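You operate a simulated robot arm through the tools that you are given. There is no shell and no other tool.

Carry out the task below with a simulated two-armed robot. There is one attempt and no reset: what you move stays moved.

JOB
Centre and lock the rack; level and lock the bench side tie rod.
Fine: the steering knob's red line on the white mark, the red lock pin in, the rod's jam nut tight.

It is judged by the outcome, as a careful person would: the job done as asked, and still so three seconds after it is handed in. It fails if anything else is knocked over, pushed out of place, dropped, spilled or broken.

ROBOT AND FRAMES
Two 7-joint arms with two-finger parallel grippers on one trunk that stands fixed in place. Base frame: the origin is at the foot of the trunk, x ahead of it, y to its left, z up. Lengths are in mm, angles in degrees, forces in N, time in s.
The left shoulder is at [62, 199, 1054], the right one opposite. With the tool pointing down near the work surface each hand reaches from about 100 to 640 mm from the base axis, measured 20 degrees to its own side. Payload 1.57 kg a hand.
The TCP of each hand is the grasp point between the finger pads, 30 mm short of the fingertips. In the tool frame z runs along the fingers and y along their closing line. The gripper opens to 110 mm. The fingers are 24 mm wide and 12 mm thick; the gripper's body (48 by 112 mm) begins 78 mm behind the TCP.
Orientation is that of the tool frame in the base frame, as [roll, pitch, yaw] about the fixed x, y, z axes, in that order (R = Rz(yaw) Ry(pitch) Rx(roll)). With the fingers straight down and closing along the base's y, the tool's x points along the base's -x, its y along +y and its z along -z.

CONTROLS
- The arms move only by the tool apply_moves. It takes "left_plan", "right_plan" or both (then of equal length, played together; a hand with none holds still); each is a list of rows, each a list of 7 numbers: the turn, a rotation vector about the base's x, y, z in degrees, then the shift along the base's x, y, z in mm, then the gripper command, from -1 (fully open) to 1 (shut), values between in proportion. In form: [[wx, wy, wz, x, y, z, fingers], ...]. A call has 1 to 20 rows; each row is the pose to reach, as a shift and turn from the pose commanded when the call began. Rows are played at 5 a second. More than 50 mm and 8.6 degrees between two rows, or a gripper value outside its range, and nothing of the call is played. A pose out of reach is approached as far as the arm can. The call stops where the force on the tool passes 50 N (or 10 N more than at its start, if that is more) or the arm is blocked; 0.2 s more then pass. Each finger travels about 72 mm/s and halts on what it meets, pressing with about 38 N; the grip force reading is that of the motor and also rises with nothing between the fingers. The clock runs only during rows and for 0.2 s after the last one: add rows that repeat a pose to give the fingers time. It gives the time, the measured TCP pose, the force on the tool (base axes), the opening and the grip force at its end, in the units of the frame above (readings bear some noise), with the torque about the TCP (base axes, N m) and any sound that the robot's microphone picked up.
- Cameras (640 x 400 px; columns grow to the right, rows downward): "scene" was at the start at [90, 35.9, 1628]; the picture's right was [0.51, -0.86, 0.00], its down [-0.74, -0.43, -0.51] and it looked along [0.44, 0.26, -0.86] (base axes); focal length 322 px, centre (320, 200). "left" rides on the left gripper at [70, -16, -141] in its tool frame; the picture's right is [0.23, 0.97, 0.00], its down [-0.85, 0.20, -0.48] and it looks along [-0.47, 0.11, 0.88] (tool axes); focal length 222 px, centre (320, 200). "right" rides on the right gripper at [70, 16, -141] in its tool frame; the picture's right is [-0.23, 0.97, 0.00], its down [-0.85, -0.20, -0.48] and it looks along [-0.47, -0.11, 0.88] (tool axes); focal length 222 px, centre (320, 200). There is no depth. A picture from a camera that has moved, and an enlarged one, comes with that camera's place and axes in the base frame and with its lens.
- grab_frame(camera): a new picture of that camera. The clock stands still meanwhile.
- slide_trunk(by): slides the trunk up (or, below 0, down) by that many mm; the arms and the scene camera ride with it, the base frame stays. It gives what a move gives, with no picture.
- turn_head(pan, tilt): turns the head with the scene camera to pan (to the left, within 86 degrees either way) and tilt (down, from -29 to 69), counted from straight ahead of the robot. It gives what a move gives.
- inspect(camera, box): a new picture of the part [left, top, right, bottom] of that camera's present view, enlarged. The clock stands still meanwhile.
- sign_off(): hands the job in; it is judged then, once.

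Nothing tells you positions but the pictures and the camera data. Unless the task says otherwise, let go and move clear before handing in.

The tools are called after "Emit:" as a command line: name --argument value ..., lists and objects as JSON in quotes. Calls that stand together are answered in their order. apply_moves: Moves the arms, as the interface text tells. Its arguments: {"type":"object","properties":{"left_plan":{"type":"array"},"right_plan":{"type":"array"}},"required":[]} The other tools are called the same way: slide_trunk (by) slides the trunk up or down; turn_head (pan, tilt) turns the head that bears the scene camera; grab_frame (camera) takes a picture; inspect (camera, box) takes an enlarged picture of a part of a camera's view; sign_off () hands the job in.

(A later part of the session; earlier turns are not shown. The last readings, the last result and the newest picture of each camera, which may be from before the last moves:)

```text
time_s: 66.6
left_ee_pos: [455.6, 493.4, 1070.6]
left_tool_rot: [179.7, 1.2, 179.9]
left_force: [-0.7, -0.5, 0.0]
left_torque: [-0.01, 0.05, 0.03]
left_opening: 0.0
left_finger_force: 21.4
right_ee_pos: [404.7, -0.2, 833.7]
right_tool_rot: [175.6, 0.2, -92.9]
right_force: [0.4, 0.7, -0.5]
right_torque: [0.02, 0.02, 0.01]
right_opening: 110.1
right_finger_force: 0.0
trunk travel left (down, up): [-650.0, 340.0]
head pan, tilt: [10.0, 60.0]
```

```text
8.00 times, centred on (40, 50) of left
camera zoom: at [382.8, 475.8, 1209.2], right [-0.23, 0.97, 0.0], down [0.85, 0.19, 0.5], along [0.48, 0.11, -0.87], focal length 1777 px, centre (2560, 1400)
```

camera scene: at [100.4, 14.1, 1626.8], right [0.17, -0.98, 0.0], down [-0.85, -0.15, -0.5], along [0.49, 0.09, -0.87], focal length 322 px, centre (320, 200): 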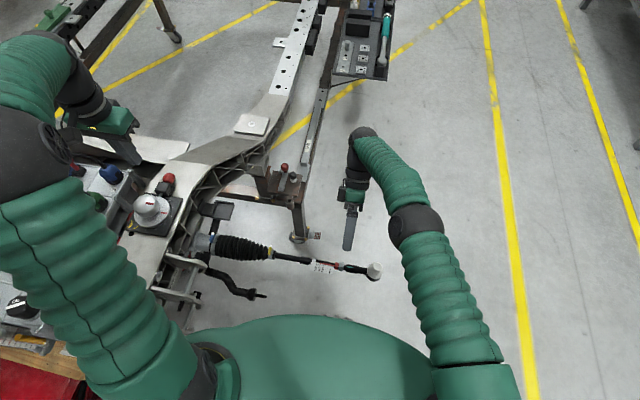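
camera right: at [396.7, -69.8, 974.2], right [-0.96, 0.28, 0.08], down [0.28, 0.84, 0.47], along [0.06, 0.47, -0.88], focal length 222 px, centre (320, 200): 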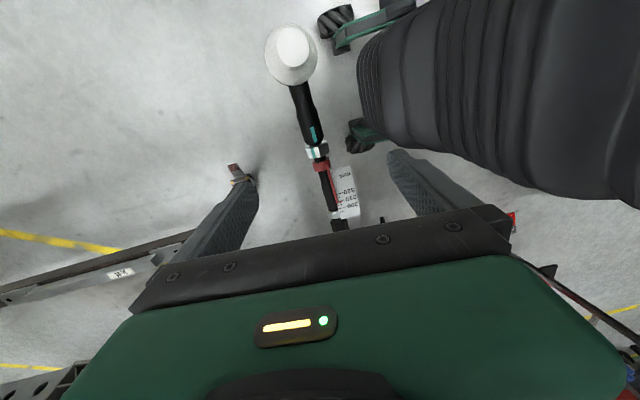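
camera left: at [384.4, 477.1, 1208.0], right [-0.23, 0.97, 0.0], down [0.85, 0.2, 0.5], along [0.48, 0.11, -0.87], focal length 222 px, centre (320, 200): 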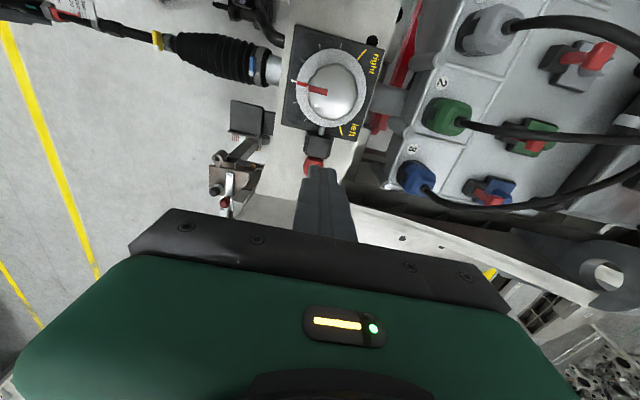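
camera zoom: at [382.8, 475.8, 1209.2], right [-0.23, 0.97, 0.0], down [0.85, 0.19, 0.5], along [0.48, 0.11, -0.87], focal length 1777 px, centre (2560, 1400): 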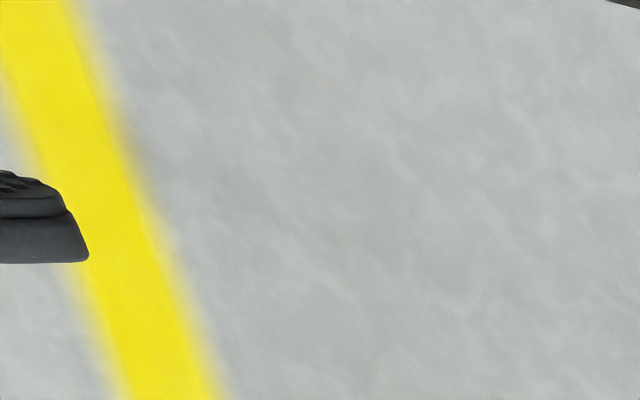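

The nut now nearly touches the rod end and the marks are about 25° apart. I'll take a fresh grip on the next pair of flats with the hand leaning 54° toward +x, so the remaining turn stays in the comfortable range.

Emit:
apply_moves --right_plan '[[0.15, 7.2, 0.3, 12, -1, 0, -1], [0.3, 14.3, 0.6, 24, -1, 0, -1], [0.4, 21.4, 0.9, 36, -2, 0, -1], [0.6, 28.6, 1.2, 48, -2, -8, -1], [0.7, 35.7, 1.5, 60, -3, -16, -1], [0.85, 42.8, 1.8, 73, -3, -26, -1], [1, 50, 2.1, 85, -4, -36, -1], [1, 50, 2.1, 85, -4, -36, -1]]'

Emit:
grab_frame --camera "right"

Emit:
inspect --camera "right" --box '[270, 110, 360, 200]'

Emit:
inspect --camera "scene" --box '[310, 235, 400, 295]'

```text
time_s: 68.4
left_ee_pos: [454.4, 493.4, 1070.3]
left_tool_rot: [179.7, 1.3, 179.9]
left_force: [0.2, 0.3, 0.0]
left_torque: [-0.01, -0.02, -0.02]
left_opening: 0.0
left_finger_force: 21.5
right_ee_pos: [443.0, -23.7, 814.0]
right_tool_rot: [129.1, -0.4, -90.9]
right_force: [0.4, 0.3, -1.5]
right_torque: [-0.01, -0.01, 0.0]
right_opening: 110.1
right_finger_force: 0.1
right hand out of reach, approached as far as the arm can: row 6, 7, 8
trunk travel left (down, up): [-650.0, 340.0]
head pan, tilt: [10.0, 60.0]
```

```text
taken
camera right: at [541.1, -93.2, 915.8], right [-0.61, 0.24, 0.75], down [0.51, 0.85, 0.14], along [-0.6, 0.47, -0.64], focal length 222 px, centre (320, 200)
```

right: 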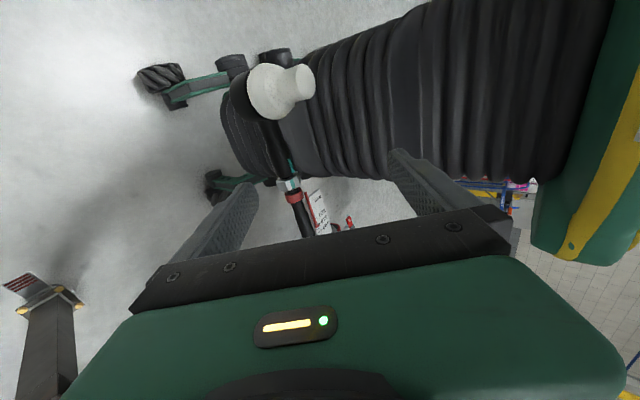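

```text
4.44 times, centred on (315, 155) of right
camera zoom: at [541.1, -93.2, 915.8], right [-0.61, 0.24, 0.75], down [0.51, 0.85, 0.14], along [-0.6, 0.47, -0.64], focal length 987 px, centre (342, 400)
```

zoom: 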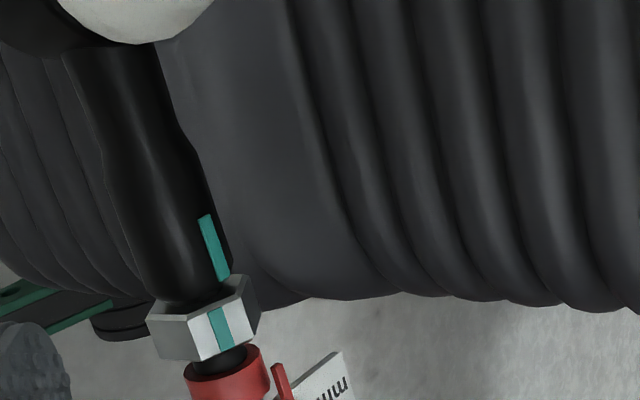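

```text
6.67 times, centred on (355, 265) of scene
camera zoom: at [99.1, 13.6, 1626.8], right [0.17, -0.98, 0.0], down [-0.85, -0.15, -0.5], along [0.49, 0.09, -0.87], focal length 2149 px, centre (87, -233)
```

zoom: 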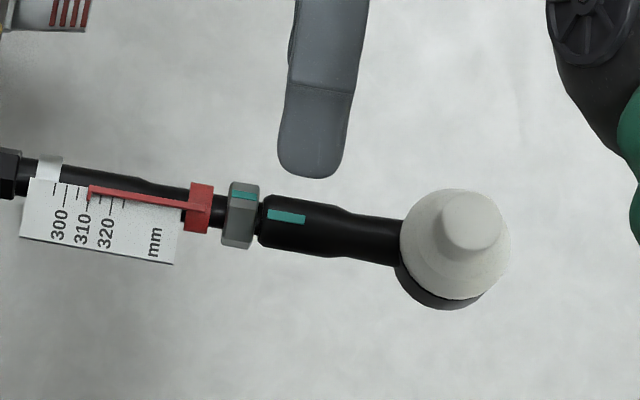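

The arm reached a 51° lean, which is close enough for the pads to seat on those flats. I'll move in onto the nut from here.

Emit:
apply_moves --right_plan '[[0, 0, 0, -6, 10, -22, -1], [0, 0, 0, -12, 20, -44, -1], [0, 0, 0, -26, 20, -62, -1], [0, 0, 0, -38, 20, -78, -1], [0, 0, 0, -41, 20, -83, -1], [0, 0, 0, -41, 20, -83, -1]]'

Emit:
grab_frame --camera "right"

Emit:
inspect --camera "right" --box '[240, 100, 400, 240]'

Emit:
inspect --camera "scene" --box '[310, 235, 400, 295]'

```text
time_s: 69.8
left_ee_pos: [455.2, 493.5, 1070.6]
left_tool_rot: [179.7, 1.2, 179.9]
left_force: [-0.2, 0.0, -0.2]
left_torque: [0.01, 0.0, -0.02]
left_opening: 0.0
left_finger_force: 21.1
right_ee_pos: [404.3, -3.7, 735.2]
right_tool_rot: [129.5, -0.4, -90.8]
right_force: [-0.1, -0.1, -0.1]
right_torque: [0.01, 0.02, 0.01]
right_opening: 110.0
right_finger_force: 0.1
right hand out of reach, approached as far as the arm can: row 2
trunk travel left (down, up): [-650.0, 340.0]
head pan, tilt: [10.0, 60.0]
```

```text
taken
camera right: at [501.7, -74.6, 836.8], right [-0.62, 0.24, 0.75], down [0.51, 0.85, 0.15], along [-0.6, 0.47, -0.64], focal length 222 px, centre (320, 200)
```

right: 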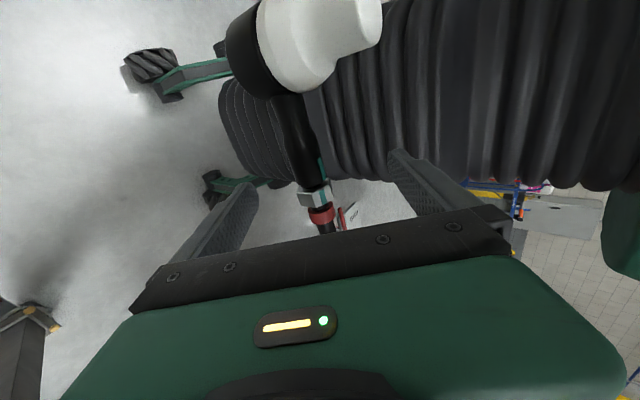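

```text
2.86 times, centred on (320, 170) of right
camera zoom: at [501.7, -74.6, 836.8], right [-0.62, 0.24, 0.75], down [0.51, 0.85, 0.15], along [-0.6, 0.47, -0.64], focal length 635 px, centre (320, 286)
```

zoom: 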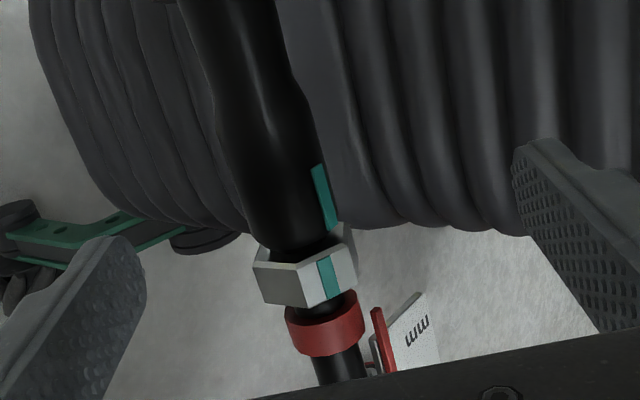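

```text
6.67 times, centred on (355, 265) of scene
camera zoom: at [98.6, 14.0, 1626.8], right [0.17, -0.98, 0.0], down [-0.85, -0.15, -0.5], along [0.49, 0.09, -0.87], focal length 2149 px, centre (87, -233)
```

zoom: 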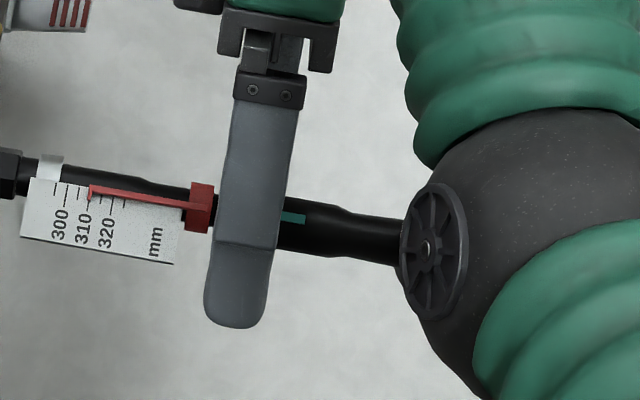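

Emit:
grab_frame --camera "scene"

```text
taken
camera scene: at [98.6, 14.0, 1626.8], right [0.17, -0.98, 0.0], down [-0.85, -0.15, -0.5], along [0.49, 0.09, -0.87], focal length 322 px, centre (320, 200)
```

scene: 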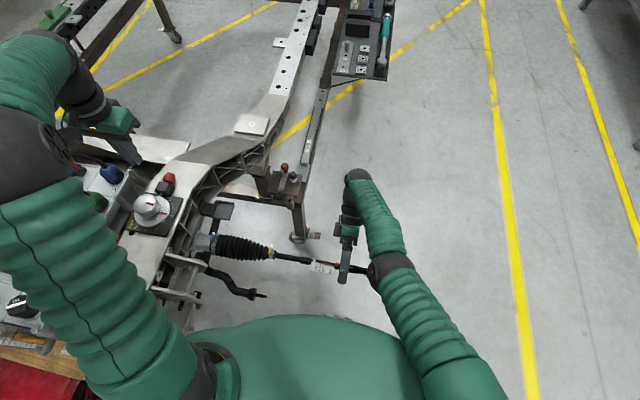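

The right elbow appears close to the rod's stud in this view; before closing I'll shift the left hand's camera over to check that clearance.

Emit:
apply_moves --left_plan '[[0, 0, 0, -10, -35, 0, 1], [0, 0, 0, -20, -70, 0, 1], [0, 0, 0, -30, -105, 0, 1], [0, 0, 0, -40, -140, 0, 1], [0, 0, 0, -50, -170, 0, 1]]'

Emit:
grab_frame --camera "left"

```text
time_s: 71.0
left_ee_pos: [403.6, 320.9, 1069.2]
left_tool_rot: [179.6, 1.4, 179.9]
left_force: [-0.2, 0.0, 1.0]
left_torque: [0.0, 0.01, 0.01]
left_opening: 0.1
left_finger_force: 20.9
right_ee_pos: [403.1, -5.8, 734.7]
right_tool_rot: [129.4, -0.3, -90.9]
right_force: [0.3, -0.3, 0.1]
right_torque: [0.0, 0.02, -0.01]
right_opening: 109.8
right_finger_force: 0.0
trunk travel left (down, up): [-650.0, 340.0]
head pan, tilt: [10.0, 60.0]
```

```text
taken
camera left: at [329.9, 302.9, 1208.8], right [-0.23, 0.97, 0.0], down [0.84, 0.19, 0.5], along [0.49, 0.11, -0.87], focal length 222 px, centre (320, 200)
```

left: 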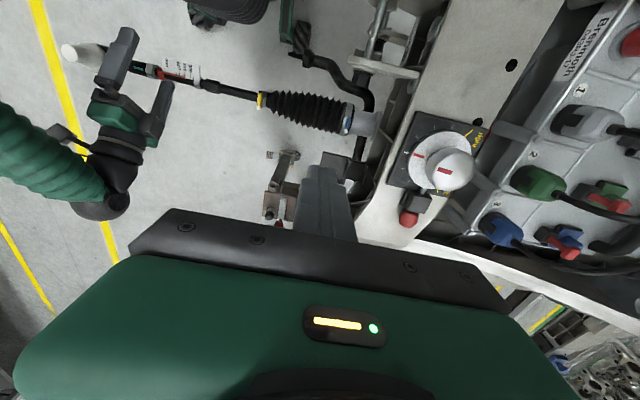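

The forearm and elbow are well clear of the stud. From the earlier grips I infer the nut axis is at about (401, −1, 727.5); I'll move the grip centre exactly there and close.

Emit:
apply_moves --right_plan '[[0, 0, 0, -1.2, 0.5, -3.7, -1], [0, 0, 0, -2.5, 0.5, -7.3, 0], [0, 0, 0, -2.5, 0.5, -7.3, 0.35], [0, 0, 0, -2.5, 0.5, -7.3, 0.35]]'

Emit:
inspect --camera "right" --box '[240, 100, 400, 240]'

```text
time_s: 72.0
left_ee_pos: [404.0, 321.6, 1068.6]
left_tool_rot: [179.7, 1.4, 179.9]
left_force: [-0.2, 0.4, 0.2]
left_torque: [0.01, 0.02, -0.02]
left_opening: 0.1
left_finger_force: 21.2
right_ee_pos: [403.1, -1.9, 731.1]
right_tool_rot: [129.8, -0.2, -91.0]
right_force: [0.6, 0.0, -0.3]
right_torque: [-0.02, -0.02, 0.01]
right_opening: 35.9
right_finger_force: 0.1
trunk travel left (down, up): [-650.0, 340.0]
head pan, tilt: [10.0, 60.0]
```

```text
2.86 times, centred on (320, 170) of right
camera zoom: at [499.9, -73.8, 832.8], right [-0.62, 0.24, 0.75], down [0.51, 0.85, 0.15], along [-0.6, 0.47, -0.65], focal length 635 px, centre (320, 286)
```

zoom: 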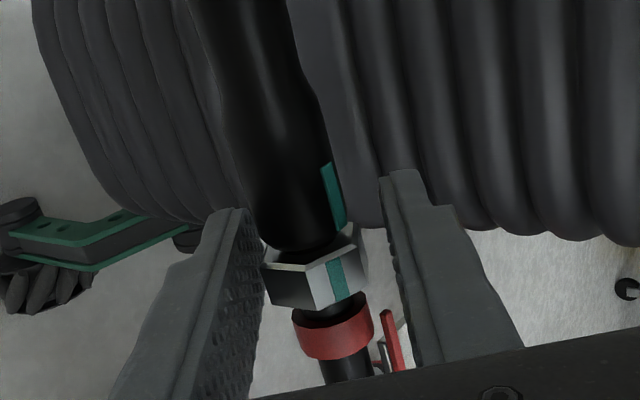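

The nut is centred between the pads. Closing.

Emit:
apply_moves --right_plan '[[0, 0, 0, 0, 0, 0, 0.6], [0, 0, 0, 0, 0, 0, 1], [0, 0, 0, 0, 0, 0, 1], [0, 0, 0, 0, 0, 0, 1]]'

Emit:
inspect --camera "right" --box '[240, 100, 400, 240]'

```text
time_s: 73.0
left_ee_pos: [404.7, 322.8, 1068.9]
left_tool_rot: [179.6, 1.1, 179.8]
left_force: [-0.4, 0.4, 0.4]
left_torque: [-0.02, 0.0, 0.01]
left_opening: 0.0
left_finger_force: 21.5
right_ee_pos: [403.9, -4.5, 729.7]
right_tool_rot: [129.8, -0.2, -90.9]
right_force: [-3.5, 4.5, -15.8]
right_torque: [0.28, -0.06, 0.27]
right_opening: 24.8
right_finger_force: 36.8
trunk travel left (down, up): [-650.0, 340.0]
head pan, tilt: [10.0, 60.0]
```

```text
2.86 times, centred on (320, 170) of right
camera zoom: at [501.2, -74.4, 832.3], right [-0.62, 0.24, 0.75], down [0.51, 0.85, 0.15], along [-0.6, 0.47, -0.65], focal length 635 px, centre (320, 286)
```

zoom: 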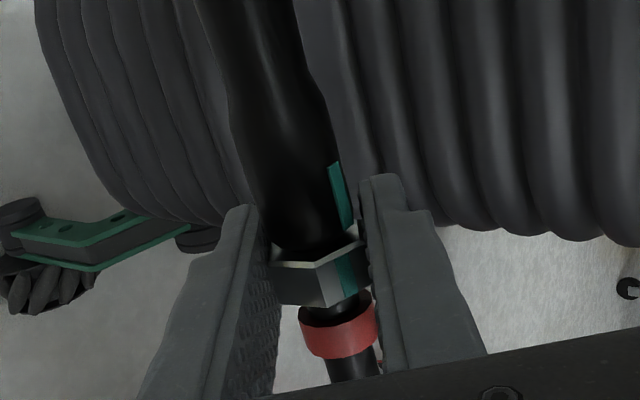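

Gripped on the flats. Turning the remaining ~25–30° with a slight downward relaxation.

Emit:
apply_moves --right_plan '[[0, 0, 0, 0, 0, -2, 1], [0, -4, 0, -0.5, 0, -2, 1], [0, -8, 0, -1, 0, -2, 1], [0, -12, 0, -1, 0, -2, 1], [0, -16, 0, -1.5, 0, -2, 1]]'

Emit:
inspect --camera "right" --box '[240, 100, 400, 240]'

```text
time_s: 74.0
left_ee_pos: [409.1, 320.7, 1068.6]
left_tool_rot: [179.5, 1.1, 179.8]
left_force: [0.3, 0.6, -0.7]
left_torque: [-0.01, 0.07, 0.02]
left_opening: 0.0
left_finger_force: 21.1
right_ee_pos: [414.9, 6.5, 703.6]
right_tool_rot: [136.3, -0.8, -89.9]
right_force: [-37.4, -12.3, 4.5]
right_torque: [0.27, 0.74, 0.21]
right_opening: 25.9
right_finger_force: 37.6
right hand out of reach, approached as far as the arm can: row 2, 3, 4
trunk travel left (down, up): [-650.0, 340.0]
head pan, tilt: [10.0, 60.0]
stopped in row 4 (right hand): the force on the tool passed its limit at 63 N (the readings are from after the stop); the commanded pose is now the measured one
```

```text
2.86 times, centred on (320, 170) of right
camera zoom: at [500.7, -62.2, 816.8], right [-0.7, 0.24, 0.67], down [0.47, 0.86, 0.2], along [-0.53, 0.45, -0.72], focal length 635 px, centre (320, 286)
```

zoom: 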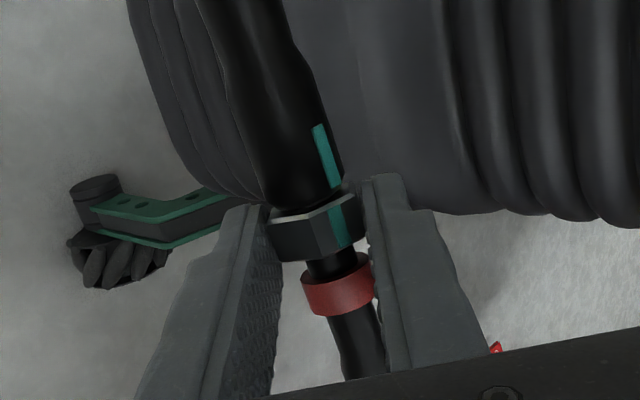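

The arm hit its reach limit and dipped, pushing the rod down a bit, but the nut now sits against the rod end with the marks nearly in line. I'll open, back out and take stock.

Emit:
apply_moves --right_plan '[[0, 0, 0, 0, 0, 0, 0.4], [0, 0, 0, 0, 0, 0, -0.3], [0, 0, 0, 0, 0, 0, -1], [0, 0, 0, 10, -2, 11, -1], [0, -4, 0, 24, -5, 30, -1], [0, -11, 0, 30, -5, 60, -1], [0, -18, 0, 25, -5, 90, -1], [0, -25, 0, 10, -5, 115, -1]]'

Emit:
grab_frame --camera "right"

Emit:
grab_frame --camera "left"

Emit:
inspect --camera "scene" --box '[230, 235, 400, 295]'

```text
time_s: 75.8
left_ee_pos: [402.4, 322.6, 1068.5]
left_tool_rot: [179.7, 1.4, 179.9]
left_force: [-0.2, -0.9, 0.7]
left_torque: [0.01, 0.0, 0.02]
left_opening: 0.0
left_finger_force: 21.2
right_ee_pos: [428.0, 4.4, 820.7]
right_tool_rot: [162.8, -0.5, -90.5]
right_force: [0.3, -0.2, -0.7]
right_torque: [0.01, -0.01, 0.01]
right_opening: 109.9
right_finger_force: 0.1
right hand out of reach, approached as far as the arm can: row 4
trunk travel left (down, up): [-650.0, 340.0]
head pan, tilt: [10.0, 60.0]
```

```text
taken
camera right: at [453.4, -64.9, 960.3], right [-0.93, 0.24, 0.29], down [0.34, 0.86, 0.39], along [-0.15, 0.46, -0.88], focal length 222 px, centre (320, 200)
```

right: 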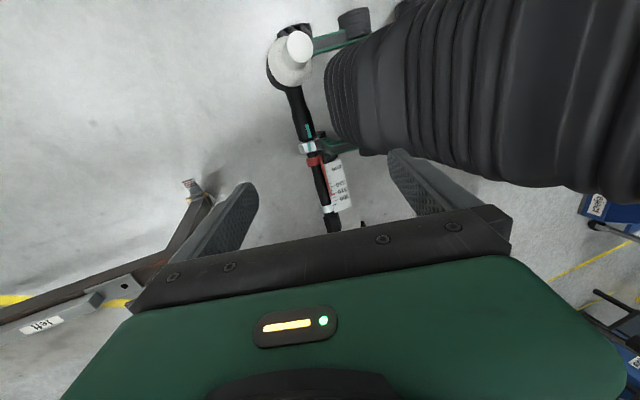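

```text
taken
camera left: at [329.8, 305.1, 1208.4], right [-0.23, 0.97, 0.0], down [0.84, 0.2, 0.5], along [0.49, 0.11, -0.87], focal length 222 px, centre (320, 200)
```

left: 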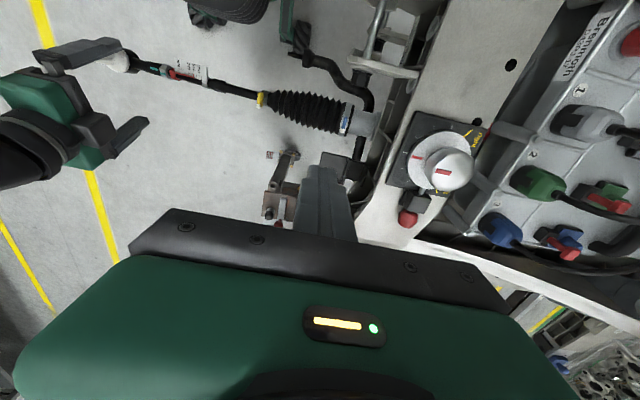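

```text
3.76 times, centred on (315, 265) of scene
camera zoom: at [95.1, 13.1, 1627.0], right [0.17, -0.98, 0.0], down [-0.85, -0.15, -0.5], along [0.49, 0.09, -0.87], focal length 1213 px, centre (339, -45)
```

zoom: 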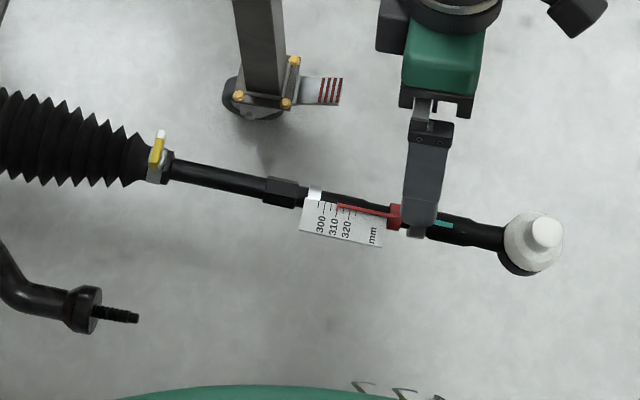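

Emit:
inspect --camera "right" --box '[280, 110, 340, 170]'

Emit:
inspect --camera "left" --box '[110, 45, 210, 105]'

```text
6.67 times, centred on (310, 140) of right
camera zoom: at [453.4, -64.9, 960.3], right [-0.93, 0.24, 0.29], down [0.34, 0.86, 0.39], along [-0.15, 0.46, -0.88], focal length 1481 px, centre (387, 600)
```

zoom: 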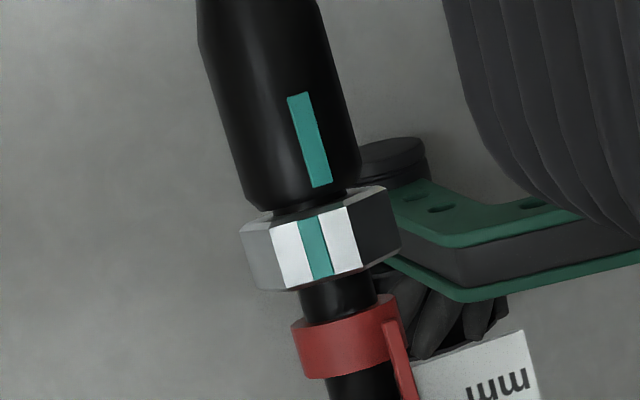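

```text
6.40 times, centred on (160, 75) of left
camera zoom: at [329.8, 305.1, 1208.4], right [-0.23, 0.97, 0.0], down [0.84, 0.2, 0.5], along [0.49, 0.11, -0.87], focal length 1422 px, centre (1344, 1000)
```

zoom: 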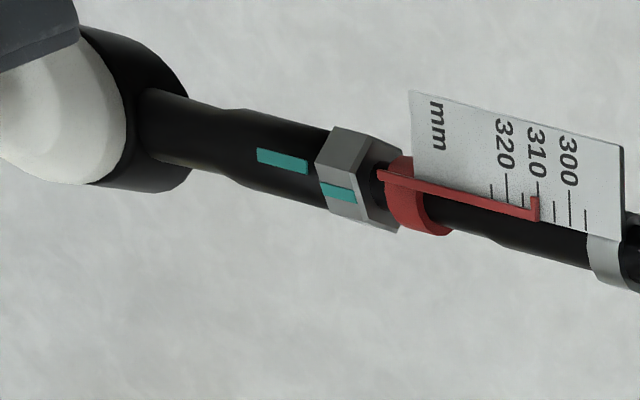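

About 15° remain between the marks, and the rod has dipped to nut height ≈693. I'll regrip the nut at a 43° lean, which is well inside reach, and finish the turn; then re-level.

Emit:
apply_moves --right_plan '[[0, 6.5, 0, 11, -2, -10, -1], [0, 13, 0, 22, -4, -24, -1], [0, 19.5, 0, 33, -6, -38, -1], [0, 26, 0, 41.6, -7, -54, -1], [0, 26, 0, 41.6, -7, -54, -1]]'

Emit:
grab_frame --camera "right"

Emit:
inspect --camera "right" --box '[270, 110, 360, 200]'

```text
time_s: 77.0
left_ee_pos: [404.6, 321.6, 1069.0]
left_tool_rot: [179.7, 1.2, 179.9]
left_force: [-0.3, -0.2, 0.2]
left_torque: [-0.01, -0.02, -0.03]
left_opening: 0.0
left_finger_force: 21.1
right_ee_pos: [452.7, -8.5, 775.3]
right_tool_rot: [136.4, -0.7, -90.2]
right_force: [-0.4, -0.2, 0.1]
right_torque: [0.0, 0.0, 0.0]
right_opening: 110.1
right_finger_force: 0.1
right hand out of reach, approached as far as the arm can: row 4, 5
trunk travel left (down, up): [-650.0, 340.0]
head pan, tilt: [10.0, 60.0]
```

```text
taken
camera right: at [538.6, -78.2, 887.7], right [-0.7, 0.24, 0.67], down [0.48, 0.86, 0.2], along [-0.52, 0.46, -0.72], focal length 222 px, centre (320, 200)
```

right: 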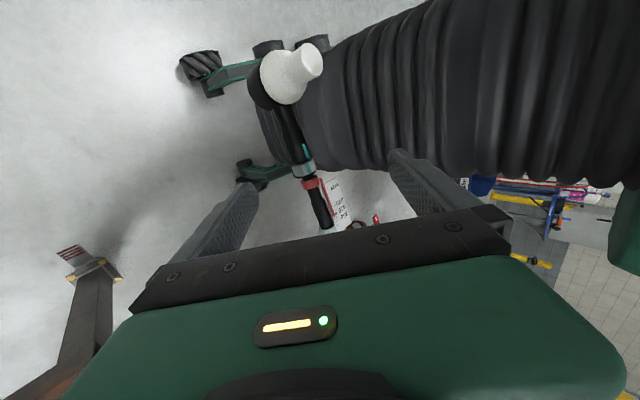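

```text
4.44 times, centred on (315, 155) of right
camera zoom: at [538.6, -78.2, 887.7], right [-0.7, 0.24, 0.67], down [0.48, 0.86, 0.2], along [-0.52, 0.46, -0.72], focal length 987 px, centre (342, 400)
```

zoom: 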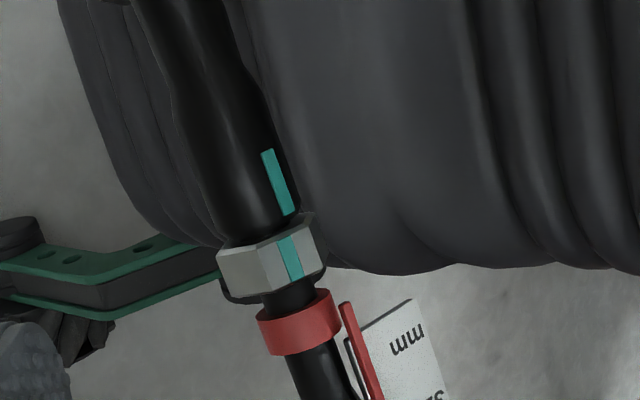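

Emit:
apply_moves --right_plan '[[0, 0, 0, -14, 2, -27, -1], [0, 0, 0, -29, 4, -54, -1], [0, 0, 0, -43, 5.5, -74, -1], [0, 0, 0, -50, 5.5, -83, -1], [0, 0, 0, -50, 5.5, -83, 0], [0, 0, 0, -50, 5.5, -83, 0.3], [0, 0, 0, -50, 5.5, -83, 0.3]]'

Emit:
inspect --camera "right" --box '[240, 100, 400, 240]'

Emit:
inspect --camera "left" --box '[90, 35, 210, 125]'

```text
time_s: 78.6
left_ee_pos: [405.0, 321.8, 1068.4]
left_tool_rot: [179.7, 1.2, 179.9]
left_force: [0.3, 0.2, -0.4]
left_torque: [0.01, 0.0, 0.04]
left_opening: 0.0
left_finger_force: 20.9
right_ee_pos: [401.3, -2.9, 694.4]
right_tool_rot: [136.6, -0.7, -90.2]
right_force: [0.1, -0.1, 0.0]
right_torque: [0.02, -0.01, 0.04]
right_opening: 38.3
right_finger_force: 0.1
trunk travel left (down, up): [-650.0, 340.0]
head pan, tilt: [10.0, 60.0]
```

```text
2.86 times, centred on (320, 170) of right
camera zoom: at [486.6, -71.6, 808.0], right [-0.71, 0.24, 0.67], down [0.48, 0.86, 0.2], along [-0.52, 0.46, -0.72], focal length 635 px, centre (320, 286)
```

zoom: 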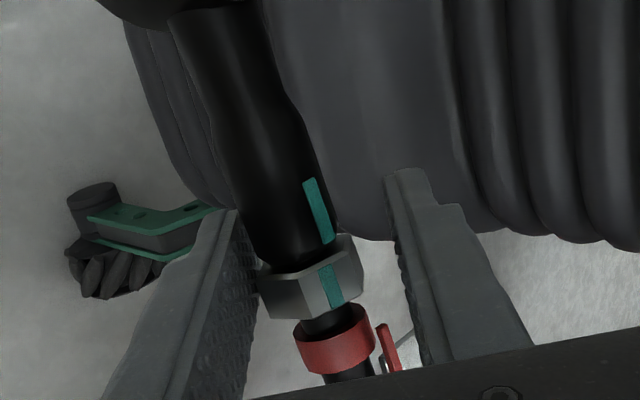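

```text
4.44 times, centred on (150, 80) of left
camera zoom: at [331.8, 304.8, 1207.9], right [-0.23, 0.97, 0.0], down [0.85, 0.2, 0.5], along [0.48, 0.11, -0.87], focal length 987 px, centre (1076, 733)
```

zoom: 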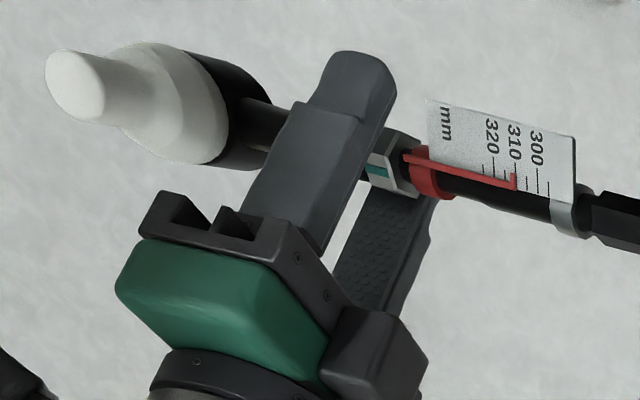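

Emit:
apply_moves --right_plan '[[0, 0, 0, 1.5, 3, -1.4, 0.3], [0, 0, 0, 1.5, 3, -1.4, 0.6], [0, 0, 0, 1.5, 3, -1.4, 1], [0, 0, 0, 1.5, 3, -1.4, 1]]'

Emit:
inspect --camera "right" --box '[240, 100, 400, 240]'

```text
time_s: 79.6
left_ee_pos: [403.9, 321.4, 1068.5]
left_tool_rot: [179.6, 1.2, 179.9]
left_force: [0.9, 0.2, 0.7]
left_torque: [-0.01, 0.04, 0.04]
left_opening: 0.0
left_finger_force: 21.4
right_ee_pos: [403.3, 0.7, 690.8]
right_tool_rot: [136.5, -0.7, -90.2]
right_force: [-1.6, -0.3, -3.0]
right_torque: [0.4, -0.06, 0.12]
right_opening: 25.5
right_finger_force: 36.8
trunk travel left (down, up): [-650.0, 340.0]
head pan, tilt: [10.0, 60.0]
```

```text
2.86 times, centred on (320, 170) of right
camera zoom: at [489.1, -68.6, 805.1], right [-0.71, 0.24, 0.67], down [0.48, 0.86, 0.2], along [-0.52, 0.46, -0.72], focal length 635 px, centre (320, 286)
```

zoom: 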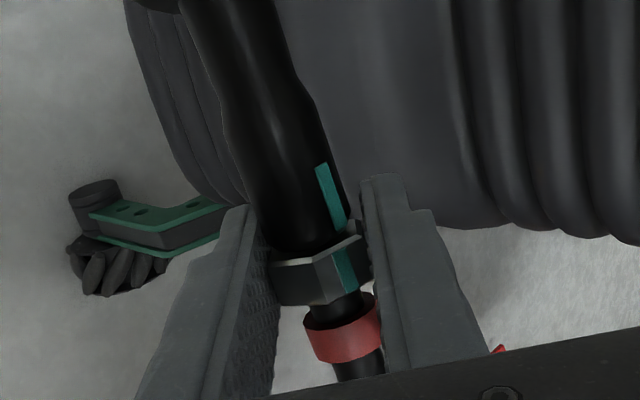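

Good clean grip. Turning in 4° steps.

Emit:
apply_moves --right_plan '[[0, -4, 0, 0, 0, 0, 1], [0, -8, 0, 0, 0, 0, 1], [0, -12, 0, 0, 0, 0, 1], [0, -12, 0, 0, 0, 0, 1]]'

Emit:
inspect --camera "right" --box '[240, 100, 400, 240]'

```text
time_s: 80.6
left_ee_pos: [404.7, 322.6, 1069.6]
left_tool_rot: [179.8, 1.2, 180.0]
left_force: [0.3, 0.1, -1.5]
left_torque: [0.0, 0.01, 0.0]
left_opening: 0.0
left_finger_force: 21.1
right_ee_pos: [403.5, 0.9, 692.5]
right_tool_rot: [148.5, -0.6, -90.3]
right_force: [-8.8, 1.6, -4.2]
right_torque: [0.78, 0.0, 0.07]
right_opening: 25.4
right_finger_force: 36.7
trunk travel left (down, up): [-650.0, 340.0]
head pan, tilt: [10.0, 60.0]
```

```text
2.86 times, centred on (320, 170) of right
camera zoom: at [462.6, -68.7, 820.8], right [-0.83, 0.24, 0.51], down [0.42, 0.86, 0.29], along [-0.36, 0.46, -0.81], focal length 635 px, centre (320, 286)
```

zoom: 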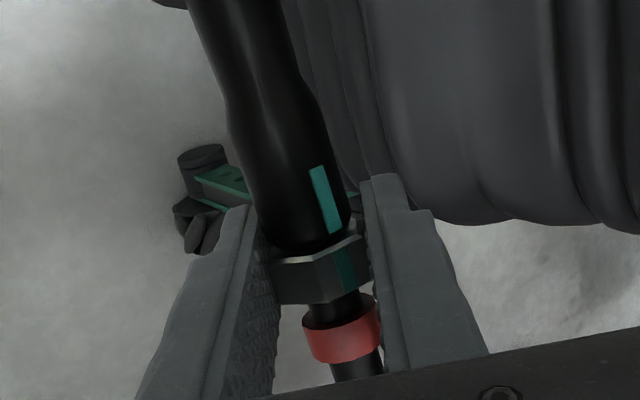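

The marks now look in line, but there is still no torque, so I'll keep turning gently to feel for the stop.

Emit:
apply_moves --right_plan '[[0, -4, 0, -0.5, 0, 0, 1], [0, -8, 0, -1, 0, 0, 1], [0, -8, 0, -1, 0, 0, 1]]'

Emit:
inspect --camera "right" --box '[240, 100, 400, 240]'

```text
time_s: 81.4
left_ee_pos: [404.2, 321.7, 1069.0]
left_tool_rot: [179.6, 1.2, 179.9]
left_force: [1.0, -1.1, 0.6]
left_torque: [0.01, -0.01, -0.01]
left_opening: 0.0
left_finger_force: 21.1
right_ee_pos: [403.3, -1.3, 693.2]
right_tool_rot: [156.7, -0.6, -90.4]
right_force: [-2.0, 4.0, 4.1]
right_torque: [-0.25, 0.54, 0.61]
right_opening: 26.2
right_finger_force: 37.2
trunk travel left (down, up): [-650.0, 340.0]
head pan, tilt: [10.0, 60.0]
```

```text
2.86 times, centred on (320, 170) of right
camera zoom: at [443.3, -69.0, 829.4], right [-0.89, 0.24, 0.38], down [0.38, 0.86, 0.35], along [-0.24, 0.46, -0.85], focal length 635 px, centre (320, 286)
```

zoom: 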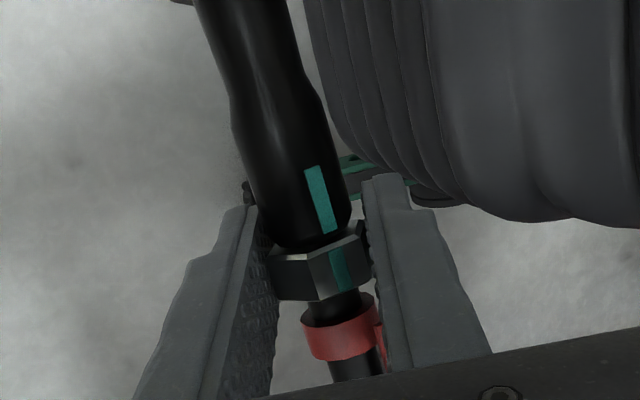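

Torque is now rising (0.54 N·m) with the marks aligned — the nut has met its stop. A few more degrees to snug it firmly.

Emit:
apply_moves --right_plan '[[0, -3, 0, 0, 0, 0, 1], [0, -6, 0, 0, 0, 0, 1], [0, -9, 0, 0, 0, 0, 1], [0, -9, 0, 0, 0, 0, 1]]'

Emit:
inspect --camera "right" --box '[240, 100, 400, 240]'

Emit:
inspect --camera "left" --box '[70, 35, 230, 125]'

```text
time_s: 82.4
left_ee_pos: [403.6, 322.6, 1068.5]
left_tool_rot: [179.7, 1.3, 179.9]
left_force: [0.6, 0.0, -0.2]
left_torque: [-0.02, 0.02, -0.02]
left_opening: 0.0
left_finger_force: 21.5
right_ee_pos: [401.4, -0.0, 694.2]
right_tool_rot: [165.6, -0.6, -90.4]
right_force: [-9.6, 6.8, 6.4]
right_torque: [0.19, 0.58, 0.52]
right_opening: 27.6
right_finger_force: 38.3
trunk travel left (down, up): [-650.0, 340.0]
head pan, tilt: [10.0, 60.0]
```

```text
2.86 times, centred on (320, 170) of right
camera zoom: at [420.7, -69.5, 834.2], right [-0.94, 0.24, 0.24], down [0.32, 0.86, 0.41], along [-0.11, 0.46, -0.88], focal length 635 px, centre (320, 286)
```

zoom: 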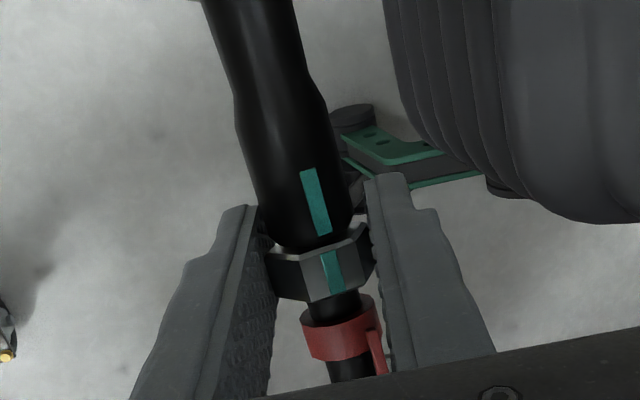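

```text
4.00 times, centred on (150, 80) of left
camera zoom: at [330.5, 305.3, 1208.2], right [-0.23, 0.97, 0.0], down [0.84, 0.2, 0.5], along [0.49, 0.11, -0.87], focal length 888 px, centre (1000, 680)
```

zoom: 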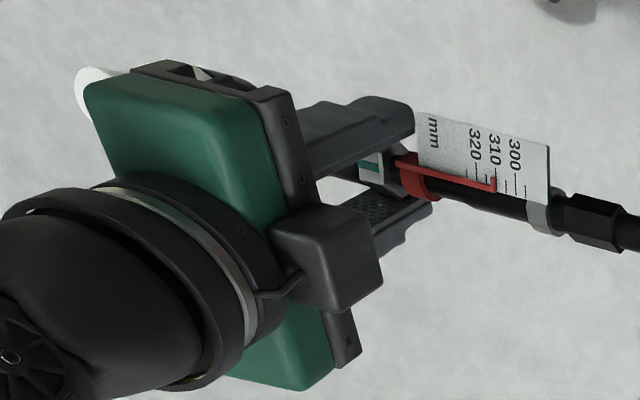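

The pads are now slipping over the corners with both teal marks in line — the nut is tight. I'll open, lift off and re-level the rod, which sits a few degrees low.

Emit:
apply_moves --right_plan '[[0, 0, 0, 0, 0, 0, 0.3], [0, 0, 0, 0, 0, 0, -0.4], [0, 0, 0, 0, 0, 0, -1], [0, 0, 0, 4, 0, 16, -1], [0, 0, 0, 12, 0, 48, -1], [0, -5, 0, 14, -8, 85, -1], [2, -10, 0, 8, -18, 110, -1], [4, -14, 0, 0, -30, 115, -1]]'

Emit:
grab_frame --camera "right"

Emit:
inspect --camera "right" --box '[270, 90, 350, 170]'

Emit:
inspect --camera "left" --box '[40, 20, 280, 140]'

Emit:
inspect --camera "scene" --box '[230, 235, 400, 295]'

```text
time_s: 84.2
left_ee_pos: [405.5, 321.1, 1068.7]
left_tool_rot: [179.8, 1.1, 179.9]
left_force: [0.4, 0.0, -0.5]
left_torque: [0.01, 0.02, -0.02]
left_opening: 0.6
left_finger_force: 21.4
right_ee_pos: [402.8, -31.8, 810.5]
right_tool_rot: [179.6, 3.7, -90.1]
right_force: [-1.0, -0.2, 0.0]
right_torque: [0.0, 0.02, 0.03]
right_opening: 110.1
right_finger_force: 0.0
trunk travel left (down, up): [-650.0, 340.0]
head pan, tilt: [10.0, 60.0]
```

```text
taken
camera right: at [387.7, -110.3, 945.9], right [-0.97, 0.23, 0.02], down [0.2, 0.82, 0.53], along [0.1, 0.52, -0.85], focal length 222 px, centre (320, 200)
```

right: 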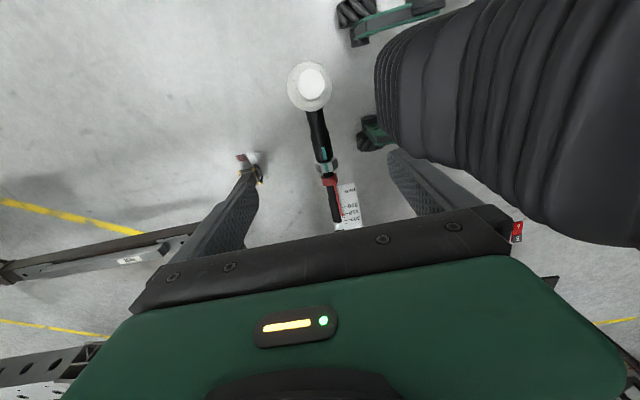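

```text
5.00 times, centred on (310, 130) of right
camera zoom: at [387.7, -110.3, 945.9], right [-0.97, 0.23, 0.02], down [0.2, 0.82, 0.53], along [0.1, 0.52, -0.85], focal length 1111 px, centre (370, 550)
```

zoom: 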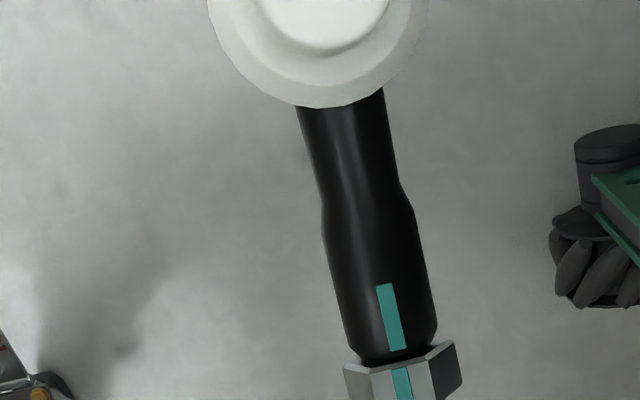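

```text
2.67 times, centred on (160, 80) of left
camera zoom: at [331.6, 303.9, 1208.1], right [-0.23, 0.97, 0.0], down [0.84, 0.19, 0.5], along [0.48, 0.11, -0.87], focal length 592 px, centre (747, 520)
```

zoom: 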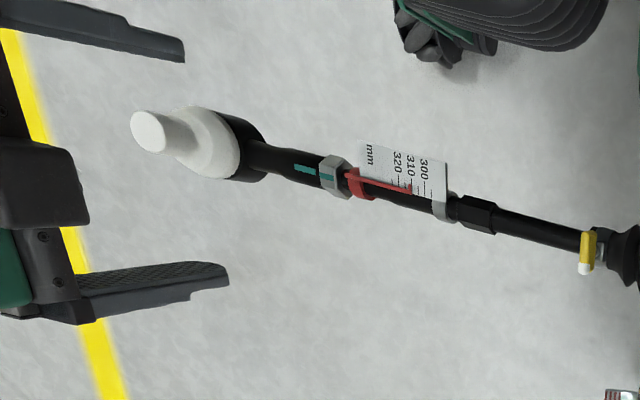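

```text
3.76 times, centred on (315, 265) of scene
camera zoom: at [97.2, 11.6, 1626.9], right [0.17, -0.98, 0.0], down [-0.85, -0.15, -0.5], along [0.49, 0.09, -0.87], focal length 1213 px, centre (339, -45)
```

zoom: 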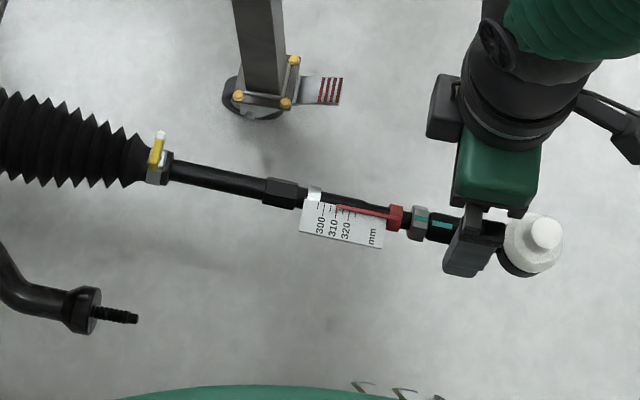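

Marks align in every view, so the nut is tight. Now I grip the rod-end body again to bring the rod back up to level.

Emit:
apply_moves --right_plan '[[1, 0, 0, -0.5, 2, -40, -1], [2, 0, 0, -1, 4, -80, -1], [2.8, 0, 0, -1, 5, -110, -1], [2.8, 0, 0, -1, 5, -122, -1], [2.8, 0, 0, -1, 5, -122, 0], [2.8, 0, 0, -1, 5, -122, 0.5], [2.8, 0, 0, -1, 5, -122, 1], [2.8, 0, 0, -1, 5, -122, 1], [2.8, 0, 0, -1, 5, -122, 1]]'

Emit:
grab_frame --camera "right"

```text
time_s: 86.2
left_ee_pos: [403.6, 321.8, 1069.2]
left_tool_rot: [179.8, 1.3, 179.9]
left_force: [-1.6, -0.1, -0.7]
left_torque: [0.0, 0.0, 0.02]
left_opening: 0.1
left_finger_force: 21.9
right_ee_pos: [399.8, -25.8, 685.8]
right_tool_rot: [179.3, 6.5, -90.1]
right_force: [-6.0, 0.9, -3.5]
right_torque: [0.04, 0.01, 0.1]
right_opening: 21.4
right_finger_force: 34.4
trunk travel left (down, up): [-650.0, 340.0]
head pan, tilt: [10.0, 60.0]
```

```text
taken
camera right: at [384.8, -110.7, 818.6], right [-0.97, 0.23, 0.03], down [0.21, 0.8, 0.57], along [0.1, 0.56, -0.82], focal length 222 px, centre (320, 200)
```

right: 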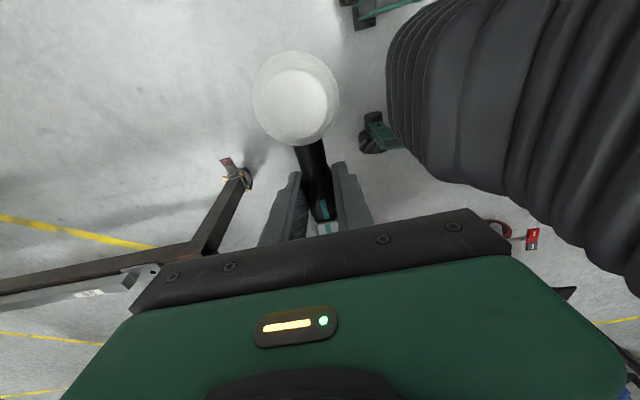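

Gripped. Lifting about 42 mm along the arc while bringing the hand upright.

Emit:
apply_moves --right_plan '[[-1.6, 0, 0, -0.5, -1, 10.5, 1], [-3.2, 0, 0, -1, -1.7, 21, 1], [-4.9, 0, 0, -1, -2.2, 32, 1], [-6.5, 0, 0, -1, -2.4, 42, 1], [-6.5, 0, 0, -1, -2.4, 42, 1]]'

Emit:
inspect --camera "left" --box '[40, 20, 280, 140]'

Emit:
inspect --camera "scene" --box '[230, 235, 400, 295]'

```text
time_s: 87.4
left_ee_pos: [404.8, 322.6, 1069.5]
left_tool_rot: [179.7, 1.2, -179.9]
left_force: [-0.1, 1.4, 0.2]
left_torque: [0.02, 0.0, -0.03]
left_opening: 0.0
left_finger_force: 21.3
right_ee_pos: [400.0, -27.9, 727.6]
right_tool_rot: [179.6, -0.1, -90.1]
right_force: [-2.9, -1.0, -10.5]
right_torque: [0.02, 0.05, 0.11]
right_opening: 21.6
right_finger_force: 33.8
trunk travel left (down, up): [-650.0, 340.0]
head pan, tilt: [10.0, 60.0]
```

```text
2.67 times, centred on (160, 80) of left
camera zoom: at [332.4, 304.5, 1207.8], right [-0.23, 0.97, 0.0], down [0.85, 0.2, 0.5], along [0.48, 0.11, -0.87], focal length 592 px, centre (747, 520)
```

zoom: 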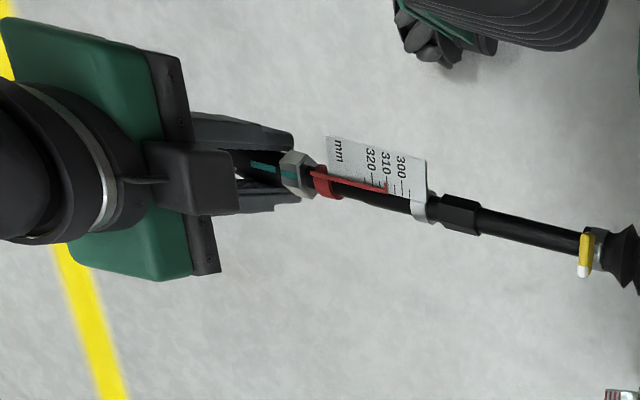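

```text
3.76 times, centred on (315, 265) of scene
camera zoom: at [99.0, 12.4, 1626.8], right [0.17, -0.98, 0.0], down [-0.85, -0.15, -0.5], along [0.49, 0.09, -0.87], focal length 1213 px, centre (339, -45)
```

zoom: 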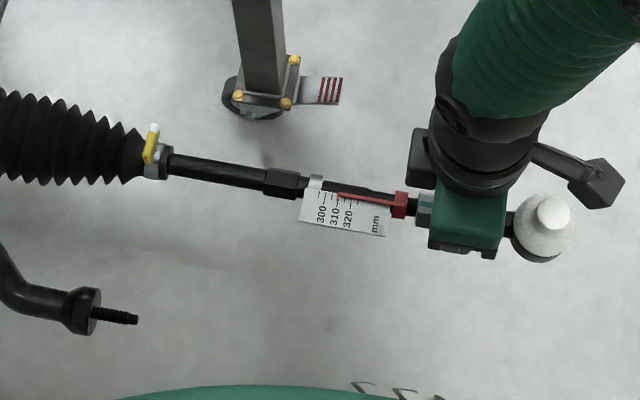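

Vision puts the nut at z≈732 and the rack housing axis at z≈736, so a little more lift is needed. I'll move the left camera back to the earlier vantage (better angle) and raise the rod another 6 mm, then measure.

Emit:
apply_moves --left_plan '[[0, 0, 0, 10, 35, 0, 1], [0, 0, 0, 20, 70, 0, 1], [0, 0, 0, 30, 105, 0, 1], [0, 0, 0, 40, 140, 0, 1], [0, 0, 0, 50, 172, 0, 1]]' --right_plan '[[0, 0, 0, 0, 0, 2, 1], [0, 0, 0, 0, 0, 4, 1], [0, 0, 0, 0, 0, 6, 1], [0, 0, 0, 0, 0, 6, 1], [0, 0, 0, 0, 0, 6, 1]]'

Emit:
inspect --camera "left" --box '[0, 0, 280, 90]'

Emit:
inspect --camera "scene" --box '[230, 235, 400, 295]'

```text
time_s: 88.6
left_ee_pos: [454.9, 497.0, 1069.9]
left_tool_rot: [179.9, 1.2, 179.9]
left_force: [-1.0, 0.4, -0.1]
left_torque: [-0.03, 0.01, 0.01]
left_opening: 0.0
left_finger_force: 20.9
right_ee_pos: [399.1, -29.1, 734.0]
right_tool_rot: [179.5, -0.2, -90.2]
right_force: [-10.9, 2.0, -15.0]
right_torque: [-0.58, 0.07, 0.01]
right_opening: 21.4
right_finger_force: 34.7
trunk travel left (down, up): [-650.0, 340.0]
head pan, tilt: [10.0, 60.0]
```

```text
2.29 times, centred on (140, 45) of left
camera zoom: at [382.5, 478.9, 1209.1], right [-0.23, 0.97, 0.0], down [0.85, 0.2, 0.5], along [0.48, 0.11, -0.87], focal length 508 px, centre (731, 554)
```

zoom: 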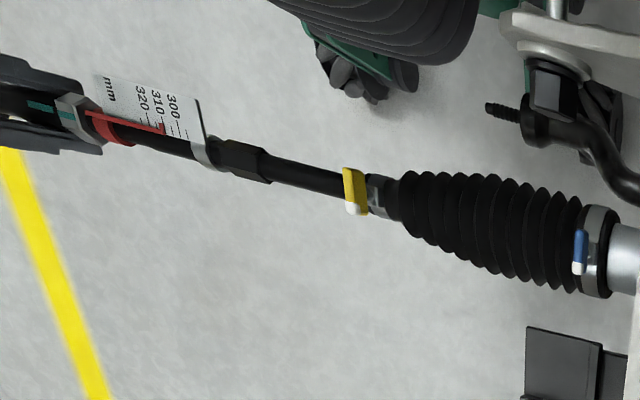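

```text
3.76 times, centred on (315, 265) of scene
camera zoom: at [98.0, 15.8, 1626.8], right [0.17, -0.98, 0.0], down [-0.85, -0.15, -0.5], along [0.49, 0.08, -0.87], focal length 1213 px, centre (339, -45)
```

zoom: 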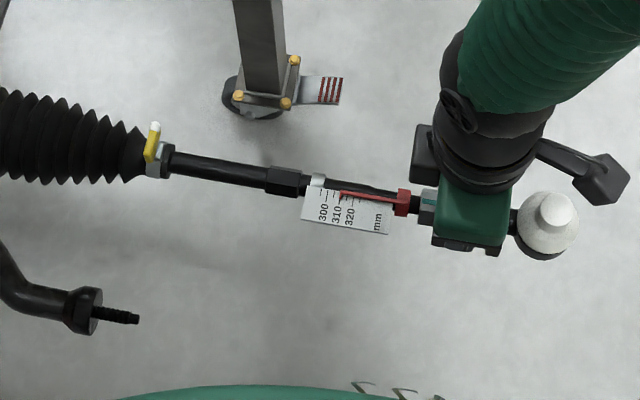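

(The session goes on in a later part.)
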